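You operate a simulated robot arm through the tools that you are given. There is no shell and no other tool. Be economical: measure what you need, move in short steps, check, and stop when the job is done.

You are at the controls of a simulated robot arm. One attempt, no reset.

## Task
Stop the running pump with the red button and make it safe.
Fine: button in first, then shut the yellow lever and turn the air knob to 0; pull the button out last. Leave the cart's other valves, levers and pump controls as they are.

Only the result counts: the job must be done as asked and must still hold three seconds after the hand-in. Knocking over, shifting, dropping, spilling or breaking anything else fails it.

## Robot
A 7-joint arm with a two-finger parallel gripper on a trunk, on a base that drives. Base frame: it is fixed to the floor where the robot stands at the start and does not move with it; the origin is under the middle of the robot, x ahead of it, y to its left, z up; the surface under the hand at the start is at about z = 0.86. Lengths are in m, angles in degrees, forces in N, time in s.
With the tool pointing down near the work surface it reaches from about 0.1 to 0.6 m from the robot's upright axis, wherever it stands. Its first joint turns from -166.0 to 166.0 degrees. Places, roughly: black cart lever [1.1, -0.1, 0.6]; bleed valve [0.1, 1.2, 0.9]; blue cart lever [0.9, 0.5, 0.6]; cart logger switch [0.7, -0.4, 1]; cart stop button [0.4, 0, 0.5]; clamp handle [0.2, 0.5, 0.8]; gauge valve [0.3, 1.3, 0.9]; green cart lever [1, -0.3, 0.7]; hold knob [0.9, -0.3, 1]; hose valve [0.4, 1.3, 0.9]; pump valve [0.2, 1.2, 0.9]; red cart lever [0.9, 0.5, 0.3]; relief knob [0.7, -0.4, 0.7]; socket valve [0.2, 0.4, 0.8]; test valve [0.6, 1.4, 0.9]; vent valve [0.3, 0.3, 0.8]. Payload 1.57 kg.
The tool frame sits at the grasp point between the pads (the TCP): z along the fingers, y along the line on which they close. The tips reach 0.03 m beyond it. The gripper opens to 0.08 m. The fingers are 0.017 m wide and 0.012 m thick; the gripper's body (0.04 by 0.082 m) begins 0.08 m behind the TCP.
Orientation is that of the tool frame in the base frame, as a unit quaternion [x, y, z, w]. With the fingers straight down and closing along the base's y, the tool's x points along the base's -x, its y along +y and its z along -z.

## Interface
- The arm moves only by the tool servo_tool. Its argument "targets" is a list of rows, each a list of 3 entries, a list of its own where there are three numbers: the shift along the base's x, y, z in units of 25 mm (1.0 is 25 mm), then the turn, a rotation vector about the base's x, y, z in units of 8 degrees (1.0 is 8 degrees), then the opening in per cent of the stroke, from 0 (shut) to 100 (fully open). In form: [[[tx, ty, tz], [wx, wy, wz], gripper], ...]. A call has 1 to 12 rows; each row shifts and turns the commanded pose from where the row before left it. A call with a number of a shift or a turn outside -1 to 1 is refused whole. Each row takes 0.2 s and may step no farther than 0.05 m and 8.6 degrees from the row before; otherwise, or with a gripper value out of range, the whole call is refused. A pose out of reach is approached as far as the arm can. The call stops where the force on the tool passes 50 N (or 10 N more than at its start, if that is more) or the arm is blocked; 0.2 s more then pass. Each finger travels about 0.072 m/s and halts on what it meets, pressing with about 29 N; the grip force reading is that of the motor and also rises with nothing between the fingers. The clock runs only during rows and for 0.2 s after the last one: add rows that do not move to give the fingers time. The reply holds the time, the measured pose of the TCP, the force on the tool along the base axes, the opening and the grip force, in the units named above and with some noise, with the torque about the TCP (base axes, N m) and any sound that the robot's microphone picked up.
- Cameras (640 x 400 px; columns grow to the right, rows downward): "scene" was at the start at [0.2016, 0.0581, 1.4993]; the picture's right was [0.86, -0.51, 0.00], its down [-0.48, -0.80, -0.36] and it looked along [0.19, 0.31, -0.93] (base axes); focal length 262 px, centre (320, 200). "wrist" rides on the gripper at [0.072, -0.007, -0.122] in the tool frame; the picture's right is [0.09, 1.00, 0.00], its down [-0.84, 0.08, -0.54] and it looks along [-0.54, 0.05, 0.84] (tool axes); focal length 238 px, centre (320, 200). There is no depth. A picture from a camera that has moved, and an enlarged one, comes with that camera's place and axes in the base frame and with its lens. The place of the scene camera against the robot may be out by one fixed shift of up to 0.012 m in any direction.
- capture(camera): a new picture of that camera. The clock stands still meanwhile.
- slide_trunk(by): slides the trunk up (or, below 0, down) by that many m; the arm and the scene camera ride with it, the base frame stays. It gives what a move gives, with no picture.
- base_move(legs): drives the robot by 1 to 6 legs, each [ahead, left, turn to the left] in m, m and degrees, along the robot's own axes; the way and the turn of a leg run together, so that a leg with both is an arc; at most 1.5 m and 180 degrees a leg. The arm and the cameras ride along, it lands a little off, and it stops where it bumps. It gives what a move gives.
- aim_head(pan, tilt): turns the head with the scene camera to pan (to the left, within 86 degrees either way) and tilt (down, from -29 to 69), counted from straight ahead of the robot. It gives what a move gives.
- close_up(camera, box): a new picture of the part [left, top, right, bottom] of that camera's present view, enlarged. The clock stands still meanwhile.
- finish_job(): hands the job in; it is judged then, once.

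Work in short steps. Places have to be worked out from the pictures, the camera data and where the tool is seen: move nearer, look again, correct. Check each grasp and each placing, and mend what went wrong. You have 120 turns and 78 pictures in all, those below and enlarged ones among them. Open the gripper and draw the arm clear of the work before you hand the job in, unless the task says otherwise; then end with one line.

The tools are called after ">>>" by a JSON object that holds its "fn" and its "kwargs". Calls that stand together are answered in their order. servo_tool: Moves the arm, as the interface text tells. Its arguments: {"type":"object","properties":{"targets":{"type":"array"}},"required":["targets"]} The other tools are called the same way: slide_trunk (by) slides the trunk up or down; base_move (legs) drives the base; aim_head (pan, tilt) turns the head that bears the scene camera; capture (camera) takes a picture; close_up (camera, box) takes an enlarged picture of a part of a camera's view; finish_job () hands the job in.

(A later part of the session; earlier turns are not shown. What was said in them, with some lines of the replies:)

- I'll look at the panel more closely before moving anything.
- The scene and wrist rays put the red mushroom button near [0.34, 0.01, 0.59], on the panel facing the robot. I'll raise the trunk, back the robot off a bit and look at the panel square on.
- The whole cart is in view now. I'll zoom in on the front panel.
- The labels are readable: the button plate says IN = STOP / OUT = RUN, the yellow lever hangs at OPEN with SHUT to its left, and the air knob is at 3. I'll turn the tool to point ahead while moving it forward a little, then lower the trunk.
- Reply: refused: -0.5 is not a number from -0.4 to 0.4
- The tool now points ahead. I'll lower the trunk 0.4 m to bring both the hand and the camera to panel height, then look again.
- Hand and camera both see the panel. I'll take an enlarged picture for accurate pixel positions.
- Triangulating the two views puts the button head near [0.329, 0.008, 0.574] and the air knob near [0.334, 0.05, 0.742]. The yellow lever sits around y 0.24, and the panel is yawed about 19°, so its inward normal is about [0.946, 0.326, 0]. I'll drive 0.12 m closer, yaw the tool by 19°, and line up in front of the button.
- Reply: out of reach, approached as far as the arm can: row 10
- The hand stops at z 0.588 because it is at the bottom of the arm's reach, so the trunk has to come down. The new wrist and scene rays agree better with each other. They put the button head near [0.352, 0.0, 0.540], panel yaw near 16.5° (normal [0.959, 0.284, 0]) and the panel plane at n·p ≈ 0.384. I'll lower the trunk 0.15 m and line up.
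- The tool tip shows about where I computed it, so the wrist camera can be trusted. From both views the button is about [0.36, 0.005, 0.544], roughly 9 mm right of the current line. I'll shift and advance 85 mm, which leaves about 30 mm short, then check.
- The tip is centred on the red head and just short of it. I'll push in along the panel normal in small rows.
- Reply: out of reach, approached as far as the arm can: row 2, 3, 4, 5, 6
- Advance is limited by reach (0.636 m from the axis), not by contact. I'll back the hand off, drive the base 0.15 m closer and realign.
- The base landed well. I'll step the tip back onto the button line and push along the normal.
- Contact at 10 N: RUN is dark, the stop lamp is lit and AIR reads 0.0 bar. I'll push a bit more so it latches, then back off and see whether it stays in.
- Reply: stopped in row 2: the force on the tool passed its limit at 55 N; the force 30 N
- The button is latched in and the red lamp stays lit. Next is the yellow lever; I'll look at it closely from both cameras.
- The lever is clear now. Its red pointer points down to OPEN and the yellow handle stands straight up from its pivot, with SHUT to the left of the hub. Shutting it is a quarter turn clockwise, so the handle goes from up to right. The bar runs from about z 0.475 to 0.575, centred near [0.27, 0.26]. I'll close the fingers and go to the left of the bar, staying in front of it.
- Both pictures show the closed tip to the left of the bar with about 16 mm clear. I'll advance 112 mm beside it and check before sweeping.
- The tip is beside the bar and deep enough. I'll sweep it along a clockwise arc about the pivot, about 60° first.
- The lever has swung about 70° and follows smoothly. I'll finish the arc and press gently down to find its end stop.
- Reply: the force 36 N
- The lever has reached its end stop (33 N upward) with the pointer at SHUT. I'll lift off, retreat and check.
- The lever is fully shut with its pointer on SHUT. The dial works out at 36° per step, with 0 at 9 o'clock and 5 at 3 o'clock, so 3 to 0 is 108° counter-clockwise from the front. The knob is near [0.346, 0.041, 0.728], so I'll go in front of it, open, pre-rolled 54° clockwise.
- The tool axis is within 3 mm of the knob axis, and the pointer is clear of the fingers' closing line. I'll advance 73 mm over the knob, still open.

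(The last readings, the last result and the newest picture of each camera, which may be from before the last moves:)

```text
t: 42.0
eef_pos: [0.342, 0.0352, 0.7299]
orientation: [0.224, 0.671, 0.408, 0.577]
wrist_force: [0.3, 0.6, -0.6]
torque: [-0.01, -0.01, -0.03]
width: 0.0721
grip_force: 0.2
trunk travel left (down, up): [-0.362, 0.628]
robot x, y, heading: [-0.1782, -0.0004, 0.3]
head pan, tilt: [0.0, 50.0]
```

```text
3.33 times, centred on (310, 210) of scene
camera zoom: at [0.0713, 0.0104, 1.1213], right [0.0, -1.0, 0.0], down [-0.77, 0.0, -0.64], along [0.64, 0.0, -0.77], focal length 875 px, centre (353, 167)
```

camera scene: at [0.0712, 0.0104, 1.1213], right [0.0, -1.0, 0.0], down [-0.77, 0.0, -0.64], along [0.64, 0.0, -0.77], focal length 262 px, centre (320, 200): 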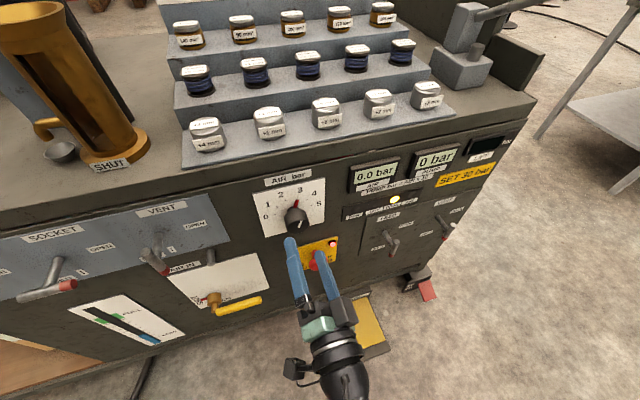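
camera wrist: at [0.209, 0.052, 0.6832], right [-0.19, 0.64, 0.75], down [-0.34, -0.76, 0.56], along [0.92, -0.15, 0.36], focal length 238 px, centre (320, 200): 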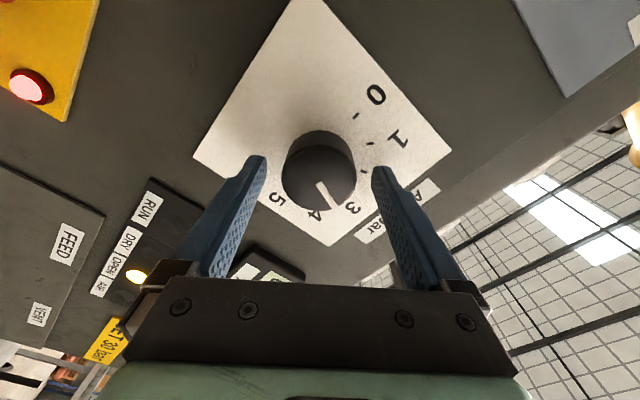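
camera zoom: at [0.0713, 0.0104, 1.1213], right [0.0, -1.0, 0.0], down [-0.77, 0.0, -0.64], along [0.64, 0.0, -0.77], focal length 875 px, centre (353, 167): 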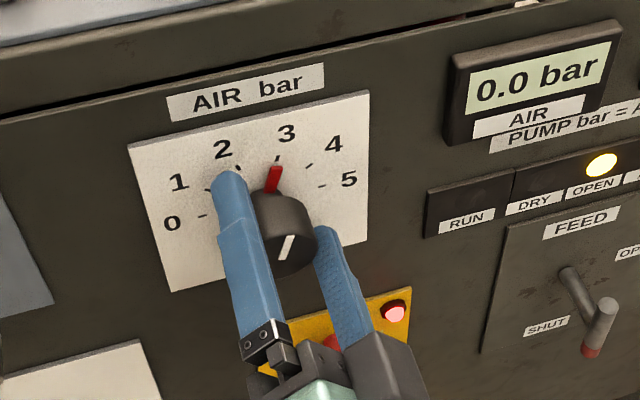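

The fingers straddle the knob symmetrically with the pointer clear. Closing.

>>> {"fn": "servo_tool", "kwargs": {"targets": [[[0, 0, 0], [0, 0, 0], 60], [[0, 0, 0], [0, 0, 0], 30], [[0, 0, 0], [0, 0, 0], 0], [[0, 0, 0], [0, 0, 0], 0]]}}

>>> {"fn": "capture", "kwargs": {"camera": "wrist"}}

```text
t: 43.0
eef_pos: [0.3408, 0.035, 0.7287]
orientation: [0.226, 0.672, 0.406, 0.577]
wrist_force: [3.2, -3.1, -7.5]
torque: [0.21, -0.92, 0.26]
width: 0.0436
grip_force: 45.1
trunk travel left (down, up): [-0.362, 0.628]
robot x, y, heading: [-0.179, 0.0004, -0.0]
head pan, tilt: [0.0, 50.0]
```

```text
40 pictures are left
camera wrist: at [0.2092, 0.0514, 0.6826], right [-0.19, 0.64, 0.75], down [-0.34, -0.76, 0.56], along [0.92, -0.15, 0.36], focal length 238 px, centre (320, 200)
```

wrist: 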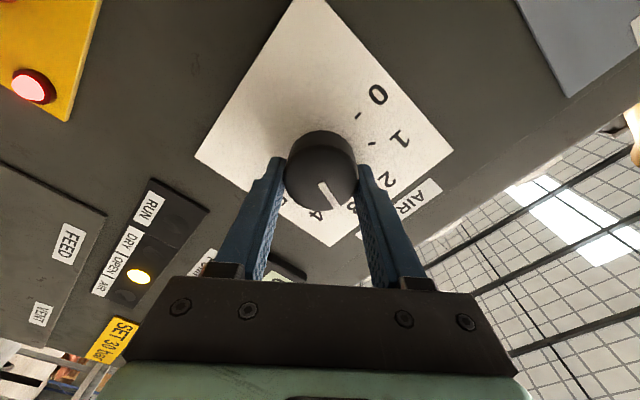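

Gripped at 43.6 mm. I'll turn counter-clockwise about the panel normal, 56° first, then check.

>>> {"fn": "servo_tool", "kwargs": {"targets": [[[0, 0, -0.05], [-0.959, -0.284, 0], 0], [[0, 0, 0], [-0.959, -0.284, 0], 0], [[0, 0, 0], [-0.959, -0.284, 0], 0], [[0, 0, 0], [-0.959, -0.284, 0], 0], [[0, 0, 0], [-0.959, -0.284, 0], 0], [[0, 0, 0], [-0.959, -0.284, 0], 0], [[0, 0, 0], [-0.959, -0.284, 0], 0]]}}

>>> {"fn": "capture", "kwargs": {"camera": "wrist"}}

>>> {"fn": "close_up", "kwargs": {"camera": "scene", "box": [230, 150, 390, 270]}}

```text
t: 44.6
eef_pos: [0.3399, 0.0422, 0.7323]
orientation: [-0.118, 0.696, 0.092, 0.703]
wrist_force: [-11.1, 11.8, 9.9]
torque: [0.15, -0.02, 1.05]
width: 0.0433
grip_force: 45.2
trunk travel left (down, up): [-0.362, 0.628]
robot x, y, heading: [-0.1797, 0.0023, 0.3]
head pan, tilt: [0.0, 50.0]
```

```text
39 pictures are left
camera wrist: at [0.2265, -0.0049, 0.6611], right [-0.29, 0.95, -0.13], down [-0.55, -0.06, 0.83], along [0.78, 0.32, 0.54], focal length 238 px, centre (320, 200)
```

wrist: 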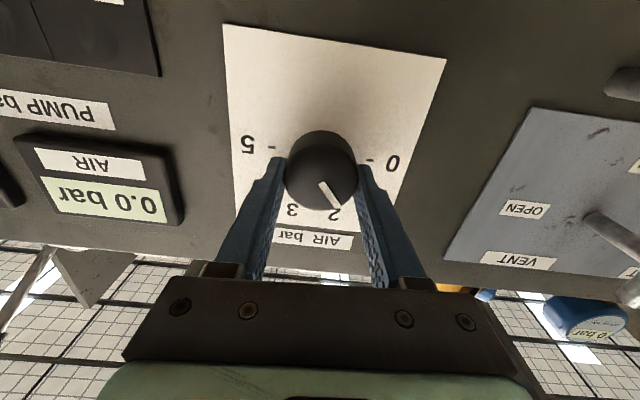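

```text
3.33 times, centred on (310, 210) of scene
camera zoom: at [0.0697, 0.0113, 1.1218], right [0.0, -1.0, 0.0], down [-0.77, 0.0, -0.64], along [0.64, 0.0, -0.77], focal length 875 px, centre (353, 167)
```

zoom: 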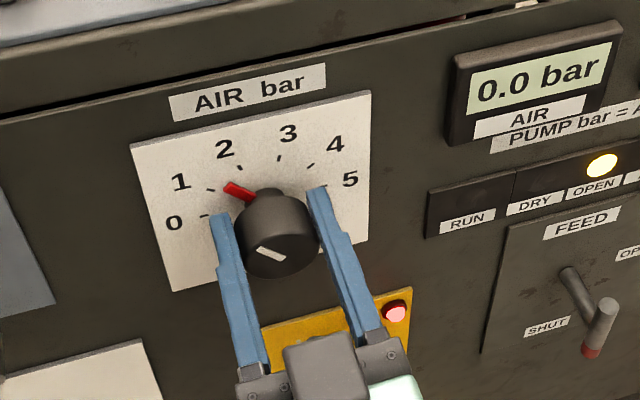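

The pointer is just past 1 and turning with the grip. The reaction shows the knob axis about 9 mm below the TCP, so I'll let the TCP move on that small arc while turning the other 52°.

>>> {"fn": "servo_tool", "kwargs": {"targets": [[[-0.05, 0.28, 0.14], [-0.48, -0.142, 0], 0], [[-0.01, 0.047, -0.005], [-0.959, -0.284, 0], 0], [[-0.01, 0.047, -0.01], [-0.959, -0.284, 0], 0], [[-0.01, 0.047, -0.02], [-0.959, -0.284, 0], 0], [[-0.01, 0.047, -0.03], [-0.959, -0.284, 0], 0], [[-0.01, 0.047, -0.03], [-0.959, -0.284, 0], 0], [[-0.01, 0.047, -0.03], [-0.959, -0.284, 0], 0]]}}

>>> {"fn": "capture", "kwargs": {"camera": "wrist"}}

>>> {"fn": "close_up", "kwargs": {"camera": "scene", "box": [230, 150, 390, 270]}}

```text
t: 46.2
eef_pos: [0.3386, 0.0489, 0.7301]
orientation: [-0.407, 0.58, -0.23, 0.667]
wrist_force: [-21.0, -12.3, -3.8]
torque: [0.73, 1.04, 0.57]
width: 0.0433
grip_force: 45.3
trunk travel left (down, up): [-0.362, 0.628]
robot x, y, heading: [-0.1776, -0.0004, -0.1]
head pan, tilt: [0.0, 50.0]
```

```text
37 pictures are left
camera wrist: at [0.2392, -0.0468, 0.6948], right [-0.14, 0.49, -0.86], down [-0.72, 0.55, 0.43], along [0.68, 0.68, 0.27], focal length 238 px, centre (320, 200)
```

wrist: 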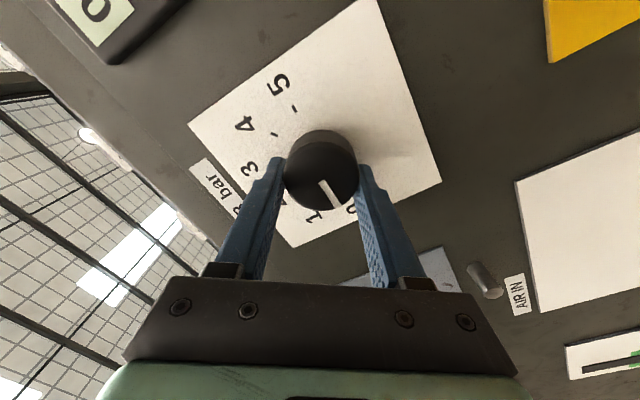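

```text
3.33 times, centred on (310, 210) of scene
camera zoom: at [0.0703, 0.0093, 1.1216], right [0.0, -1.0, 0.0], down [-0.77, 0.0, -0.64], along [0.64, 0.0, -0.77], focal length 875 px, centre (353, 167)
```

zoom: 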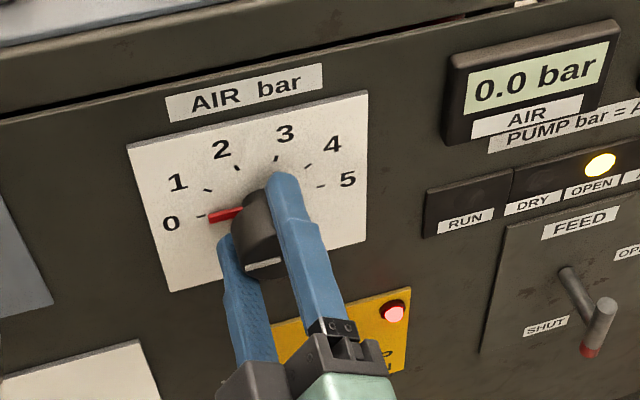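

The measured roll change is 107.8° and the pointer is on the 0 tick. I'll release, retreat straight back and check.

>>> {"fn": "servo_tool", "kwargs": {"targets": [[[0, 0, 0], [0, 0, 0], 60], [[0, 0, 0], [0, 0, 0], 90], [[0, 0, 0], [0, 0, 0], 90], [[-0.7, -0.21, 0], [0, 0, 0], 90], [[-0.7, -0.21, 0], [0, 0, 0], 90], [[-0.9, -0.27, 0], [0, 0, 0], 90], [[-0.9, -0.27, 0], [0, 0, 0], 90], [[-0.9, -0.27, -0.3], [0, 0, 0], 90]]}}

>>> {"fn": "close_up", "kwargs": {"camera": "scene", "box": [230, 150, 390, 270]}}

>>> {"fn": "capture", "kwargs": {"camera": "wrist"}}

```text
t: 48.0
eef_pos: [0.2362, 0.0208, 0.722]
orientation: [-0.409, 0.578, -0.23, 0.668]
wrist_force: [0.2, 0.4, -0.1]
torque: [0.03, 0.0, 0.01]
width: 0.072
grip_force: 0.0
trunk travel left (down, up): [-0.362, 0.628]
robot x, y, heading: [-0.1795, -0.002, 0.5]
head pan, tilt: [0.0, 50.0]
```

```text
3.33 times, centred on (310, 210) of scene
camera zoom: at [0.0712, 0.0104, 1.1213], right [0.0, -1.0, 0.0], down [-0.77, 0.0, -0.64], along [0.64, 0.0, -0.77], focal length 875 px, centre (353, 167)
```

zoom: 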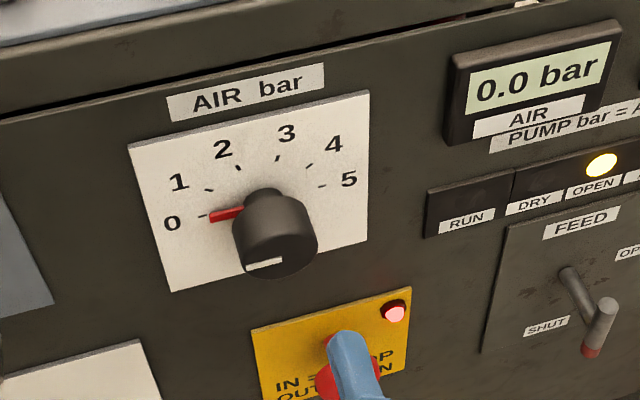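

```text
34 pictures are left
camera wrist: at [0.1375, -0.0744, 0.6874], right [-0.15, 0.49, -0.86], down [-0.72, 0.54, 0.43], along [0.67, 0.69, 0.27], focal length 238 px, centre (320, 200)
```

wrist: 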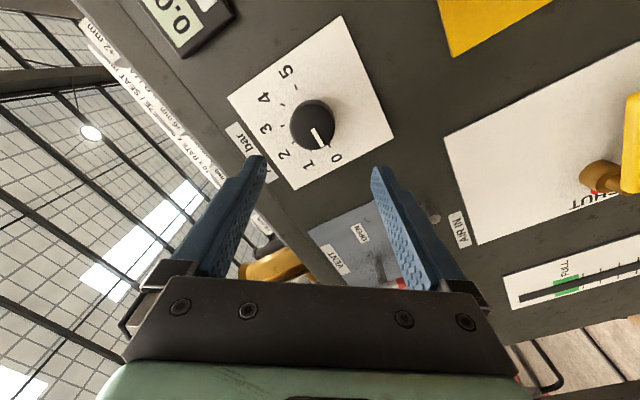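

The pointer is on 0 and stays there, so the lever and knob are done and only the button is left. I'll roll the hand level again and go in front of it with the fingers open.

>>> {"fn": "servo_tool", "kwargs": {"targets": [[[0.082, -0.231, -0.935], [0.809, 0.239, 0], 90], [[0.082, -0.231, -0.935], [0.809, 0.239, 0], 90], [[0.082, -0.231, -0.935], [0.809, 0.239, 0], 90], [[0.082, -0.231, -0.935], [0.809, 0.239, 0], 90], [[0.082, -0.231, -0.935], [0.809, 0.239, 0], 90], [[0.082, -0.231, -0.935], [0.809, 0.239, 0], 90], [[0.082, -0.231, -0.935], [0.809, 0.239, 0], 90], [[0.082, -0.231, -0.935], [0.809, 0.239, 0], 90]]}}

>>> {"fn": "capture", "kwargs": {"camera": "wrist"}}

>>> {"fn": "close_up", "kwargs": {"camera": "scene", "box": [250, 200, 400, 320]}}

```text
t: 49.8
eef_pos: [0.2534, -0.0276, 0.5337]
orientation: [-0.103, 0.7, 0.1, 0.699]
wrist_force: [0.6, 0.2, -0.4]
torque: [0.04, 0.01, -0.01]
width: 0.0719
grip_force: 0.1
trunk travel left (down, up): [-0.362, 0.628]
robot x, y, heading: [-0.1773, -0.0033, 0.1]
head pan, tilt: [0.0, 50.0]
```

```text
33 pictures are left
camera wrist: at [0.1384, -0.0693, 0.4639], right [-0.28, 0.95, -0.1], down [-0.54, -0.08, 0.84], along [0.79, 0.29, 0.54], focal length 238 px, centre (320, 200)
```

wrist: 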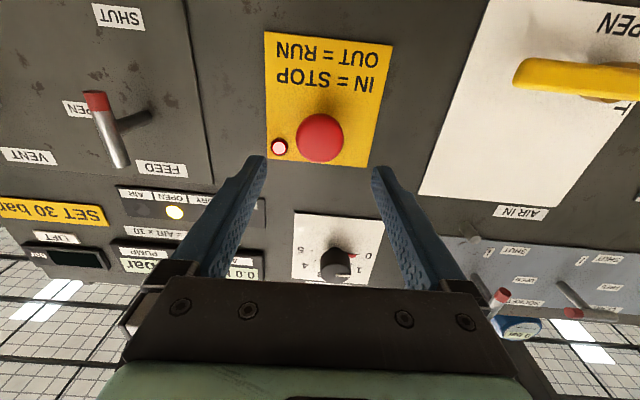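

```text
3.33 times, centred on (325, 260) of scene
camera zoom: at [0.0713, 0.0103, 1.1213], right [0.0, -1.0, 0.0], down [-0.77, 0.0, -0.64], along [0.64, 0.0, -0.77], focal length 875 px, centre (303, 0)
```

zoom: 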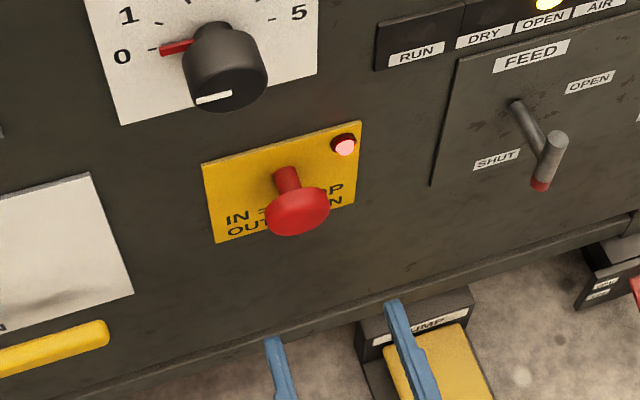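

Laterally the button is centred between the fingers. I'll advance 105 mm so they straddle the head, leaving the tips just short of the plate.

>>> {"fn": "servo_tool", "kwargs": {"targets": [[[0.806, 0.238, 0], [0, 0, 0], 90], [[0.806, 0.238, 0], [0, 0, 0], 90], [[0.806, 0.238, 0], [0, 0, 0], 90], [[0.806, 0.238, 0], [0, 0, 0], 90], [[0.806, 0.238, 0], [0, 0, 0], 90]]}}

>>> {"fn": "capture", "kwargs": {"camera": "wrist"}}

>>> {"fn": "close_up", "kwargs": {"camera": "scene", "box": [250, 200, 400, 320]}}

```text
t: 51.0
eef_pos: [0.355, 0.0027, 0.5334]
orientation: [-0.104, 0.701, 0.101, 0.699]
wrist_force: [0.0, -0.2, 0.0]
torque: [-0.03, 0.0, 0.0]
width: 0.0719
grip_force: 0.0
trunk travel left (down, up): [-0.362, 0.628]
robot x, y, heading: [-0.1801, 0.0001, 0.3]
head pan, tilt: [0.0, 50.0]
```

```text
31 pictures are left
camera wrist: at [0.2396, -0.0395, 0.4637], right [-0.28, 0.95, -0.1], down [-0.54, -0.08, 0.84], along [0.79, 0.29, 0.54], focal length 238 px, centre (320, 200)
```

wrist: 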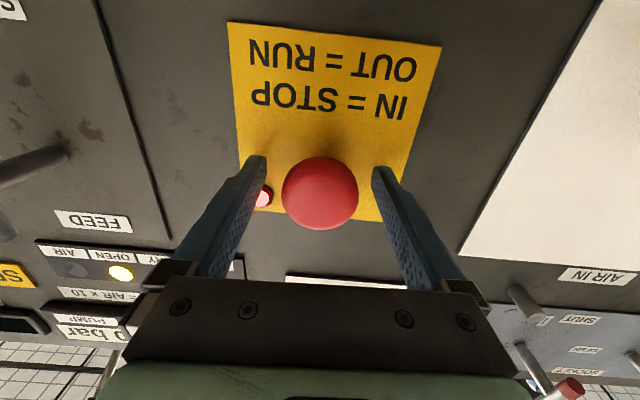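

```text
3.33 times, centred on (325, 260) of scene
camera zoom: at [0.0713, 0.0104, 1.1213], right [0.0, -1.0, 0.0], down [-0.77, 0.0, -0.64], along [0.64, 0.0, -0.77], focal length 875 px, centre (303, 0)
```

zoom: 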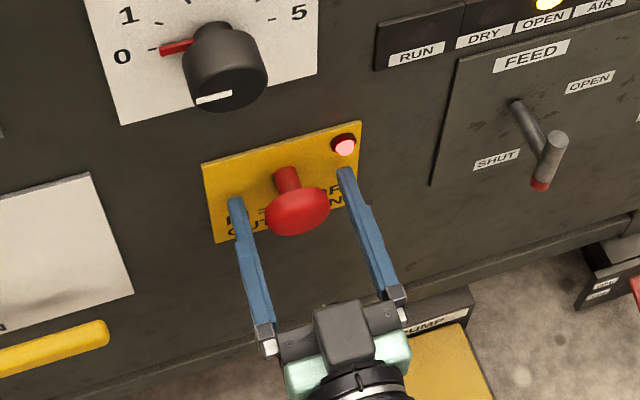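

The fingers straddle the head nicely. Closing on its rim.

>>> {"fn": "servo_tool", "kwargs": {"targets": [[[0, 0, 0], [0, 0, 0], 60], [[0, 0, 0], [0, 0, 0], 30], [[0, 0, 0], [0, 0, 0], 0], [[0, 0, 0], [0, 0, 0], 0]]}}

>>> {"fn": "capture", "kwargs": {"camera": "wrist"}}

```text
t: 52.0
eef_pos: [0.355, 0.0032, 0.5353]
orientation: [-0.104, 0.701, 0.1, 0.699]
wrist_force: [0.3, 2.0, -2.1]
torque: [0.06, 0.02, 0.39]
width: 0.0472
grip_force: 45.1
trunk travel left (down, up): [-0.362, 0.628]
robot x, y, heading: [-0.1774, -0.0026, 0.2]
head pan, tilt: [0.0, 50.0]
```

```text
29 pictures are left
camera wrist: at [0.2396, -0.0392, 0.4637], right [-0.29, 0.95, -0.1], down [-0.54, -0.08, 0.84], along [0.79, 0.29, 0.54], focal length 238 px, centre (320, 200)
```

wrist: 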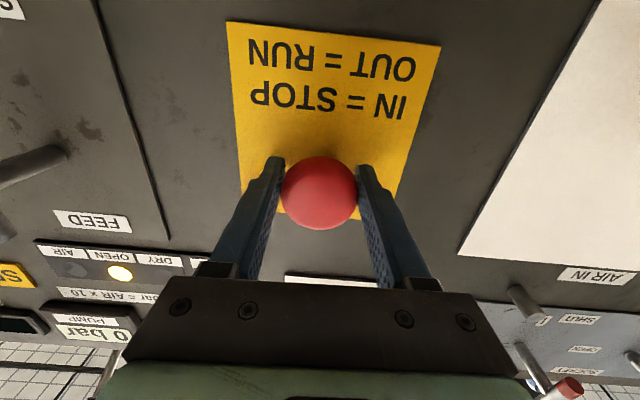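

The rim is gripped at 47 mm. I'll pull straight out along the normal in small rows.

>>> {"fn": "servo_tool", "kwargs": {"targets": [[[-0.12, -0.036, 0], [0, 0, 0], 0], [[-0.12, -0.036, 0], [0, 0, 0], 0], [[-0.12, -0.036, 0], [0, 0, 0], 0], [[-0.12, -0.036, 0], [0, 0, 0], 0]]}}

>>> {"fn": "close_up", "kwargs": {"camera": "scene", "box": [250, 180, 440, 320]}}

```text
t: 53.0
eef_pos: [0.3419, -0.0, 0.5351]
orientation: [-0.104, 0.701, 0.1, 0.699]
wrist_force: [-4.8, 1.6, -3.8]
torque: [0.18, -0.25, 0.55]
width: 0.0472
grip_force: 44.4
trunk travel left (down, up): [-0.362, 0.628]
robot x, y, heading: [-0.1765, -0.0012, 0.1]
head pan, tilt: [0.0, 50.0]
```

```text
2.86 times, centred on (345, 250) of scene
camera zoom: at [0.0712, 0.0104, 1.1212], right [0.0, -1.0, 0.0], down [-0.77, 0.0, -0.64], along [0.64, 0.0, -0.77], focal length 750 px, centre (249, 57)
```

zoom: 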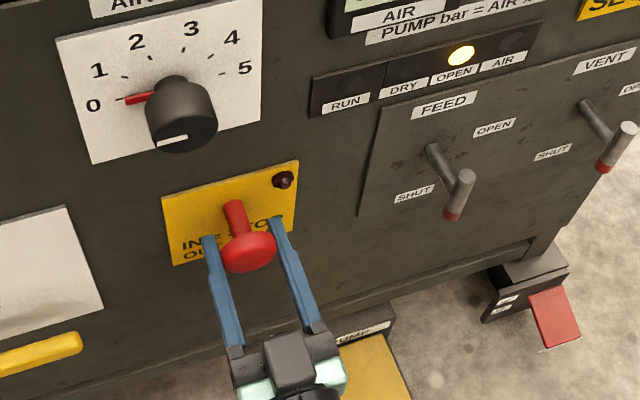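

The stop lamp is out, RUN stays dark and the stem has come out. I'll pull a few mm more to reach the full-out stop, then release and retreat.

>>> {"fn": "servo_tool", "kwargs": {"targets": [[[-0.08, -0.024, 0], [0, 0, 0], 0], [[-0.08, -0.024, 0], [0, 0, 0], 0]]}}

>>> {"fn": "servo_tool", "kwargs": {"targets": [[[0, 0, 0], [0, 0, 0], 60], [[0, 0, 0], [0, 0, 0], 90], [[0, 0, 0], [0, 0, 0], 90], [[-0.7, -0.21, 0], [0, 0, 0], 90], [[-0.9, -0.27, 0], [0, 0, 0], 90], [[-0.9, -0.27, 0], [0, 0, 0], 90], [[-0.9, -0.27, 0], [0, 0, 0], 90], [[-0.9, -0.27, 0], [0, 0, 0], 90]]}}

>>> {"fn": "capture", "kwargs": {"camera": "wrist"}}

>>> {"fn": "capture", "kwargs": {"camera": "scene"}}

>>> {"fn": "close_up", "kwargs": {"camera": "scene", "box": [250, 160, 440, 300]}}

```text
t: 53.6
eef_pos: [0.3404, -0.0012, 0.5342]
orientation: [-0.104, 0.701, 0.1, 0.698]
wrist_force: [26.6, 3.8, -8.9]
torque: [-0.46, 0.23, 0.43]
width: 0.0469
grip_force: 44.9
trunk travel left (down, up): [-0.362, 0.628]
robot x, y, heading: [-0.1782, -0.0007, -0.1]
head pan, tilt: [0.0, 50.0]
```

```text
t: 55.4
eef_pos: [0.2309, -0.0362, 0.5366]
orientation: [-0.104, 0.7, 0.1, 0.699]
wrist_force: [0.0, 0.1, 0.0]
torque: [0.01, -0.01, 0.01]
width: 0.0721
grip_force: 0.1
trunk travel left (down, up): [-0.362, 0.628]
robot x, y, heading: [-0.1764, 0.0013, -0.2]
head pan, tilt: [0.0, 50.0]
```

```text
27 pictures are left
camera wrist: at [0.1155, -0.0771, 0.4649], right [-0.28, 0.95, -0.1], down [-0.54, -0.08, 0.84], along [0.79, 0.29, 0.54], focal length 238 px, centre (320, 200)
```

wrist: 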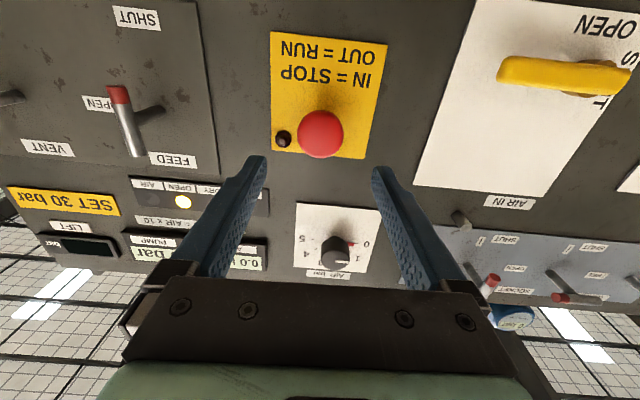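

```text
26 pictures are left
camera scene: at [0.0712, 0.0103, 1.1213], right [0.0, -1.0, 0.0], down [-0.77, 0.0, -0.64], along [0.64, 0.0, -0.77], focal length 262 px, centre (320, 200)
```

scene: 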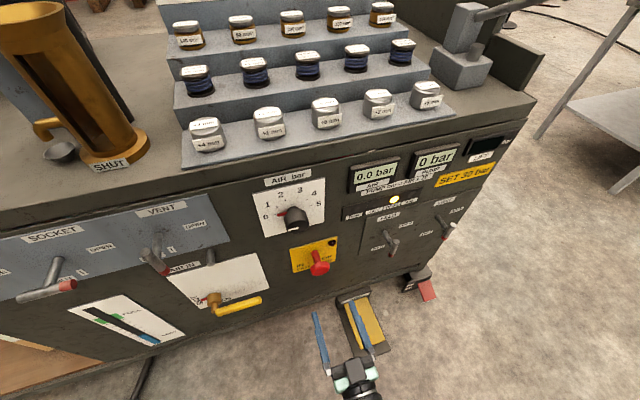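

```text
2.86 times, centred on (345, 230) of scene
camera zoom: at [0.0712, 0.0103, 1.1213], right [0.0, -1.0, 0.0], down [-0.77, 0.0, -0.64], along [0.64, 0.0, -0.77], focal length 750 px, centre (249, 114)
```

zoom: 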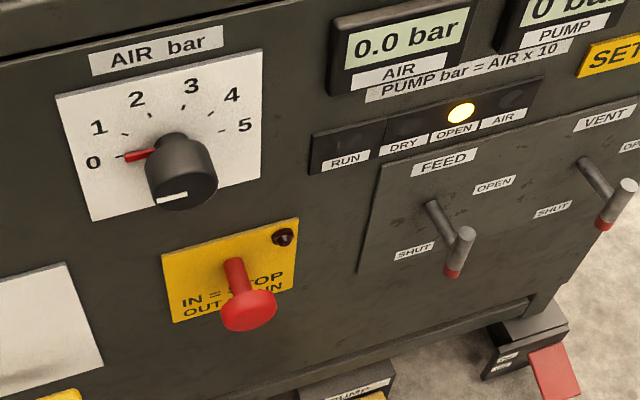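

Button out with the stop lamp dark, lever at SHUT, knob at 0, AIR 0.0 and PUMP 0 bar, and nothing else moved. The gripper is open and clear; I'll draw it back a bit more and hand in.

>>> {"fn": "servo_tool", "kwargs": {"targets": [[[-0.9, -0.27, 0], [0, 0, 0], 90], [[-0.9, -0.27, 0], [0, 0, 0], 90], [[0, 0, 0], [0, 0, 0], 90]]}}

>>> {"fn": "finish_job", "kwargs": {}}

```text
t: 56.2
eef_pos: [0.1859, -0.0486, 0.5352]
orientation: [-0.104, 0.7, 0.1, 0.699]
wrist_force: [0.4, -1.0, 0.1]
torque: [0.01, 0.01, 0.01]
width: 0.072
grip_force: 0.0
trunk travel left (down, up): [-0.362, 0.628]
robot x, y, heading: [-0.1776, -0.0018, -0.1]
head pan, tilt: [0.0, 50.0]
```

```text
The job is handed in.
```

The pump is stopped and safe: I pressed the red button in, shut the yellow lever, turned the air knob to 0 and pulled the button out last; the gauges read 0 and nothing else was touched.
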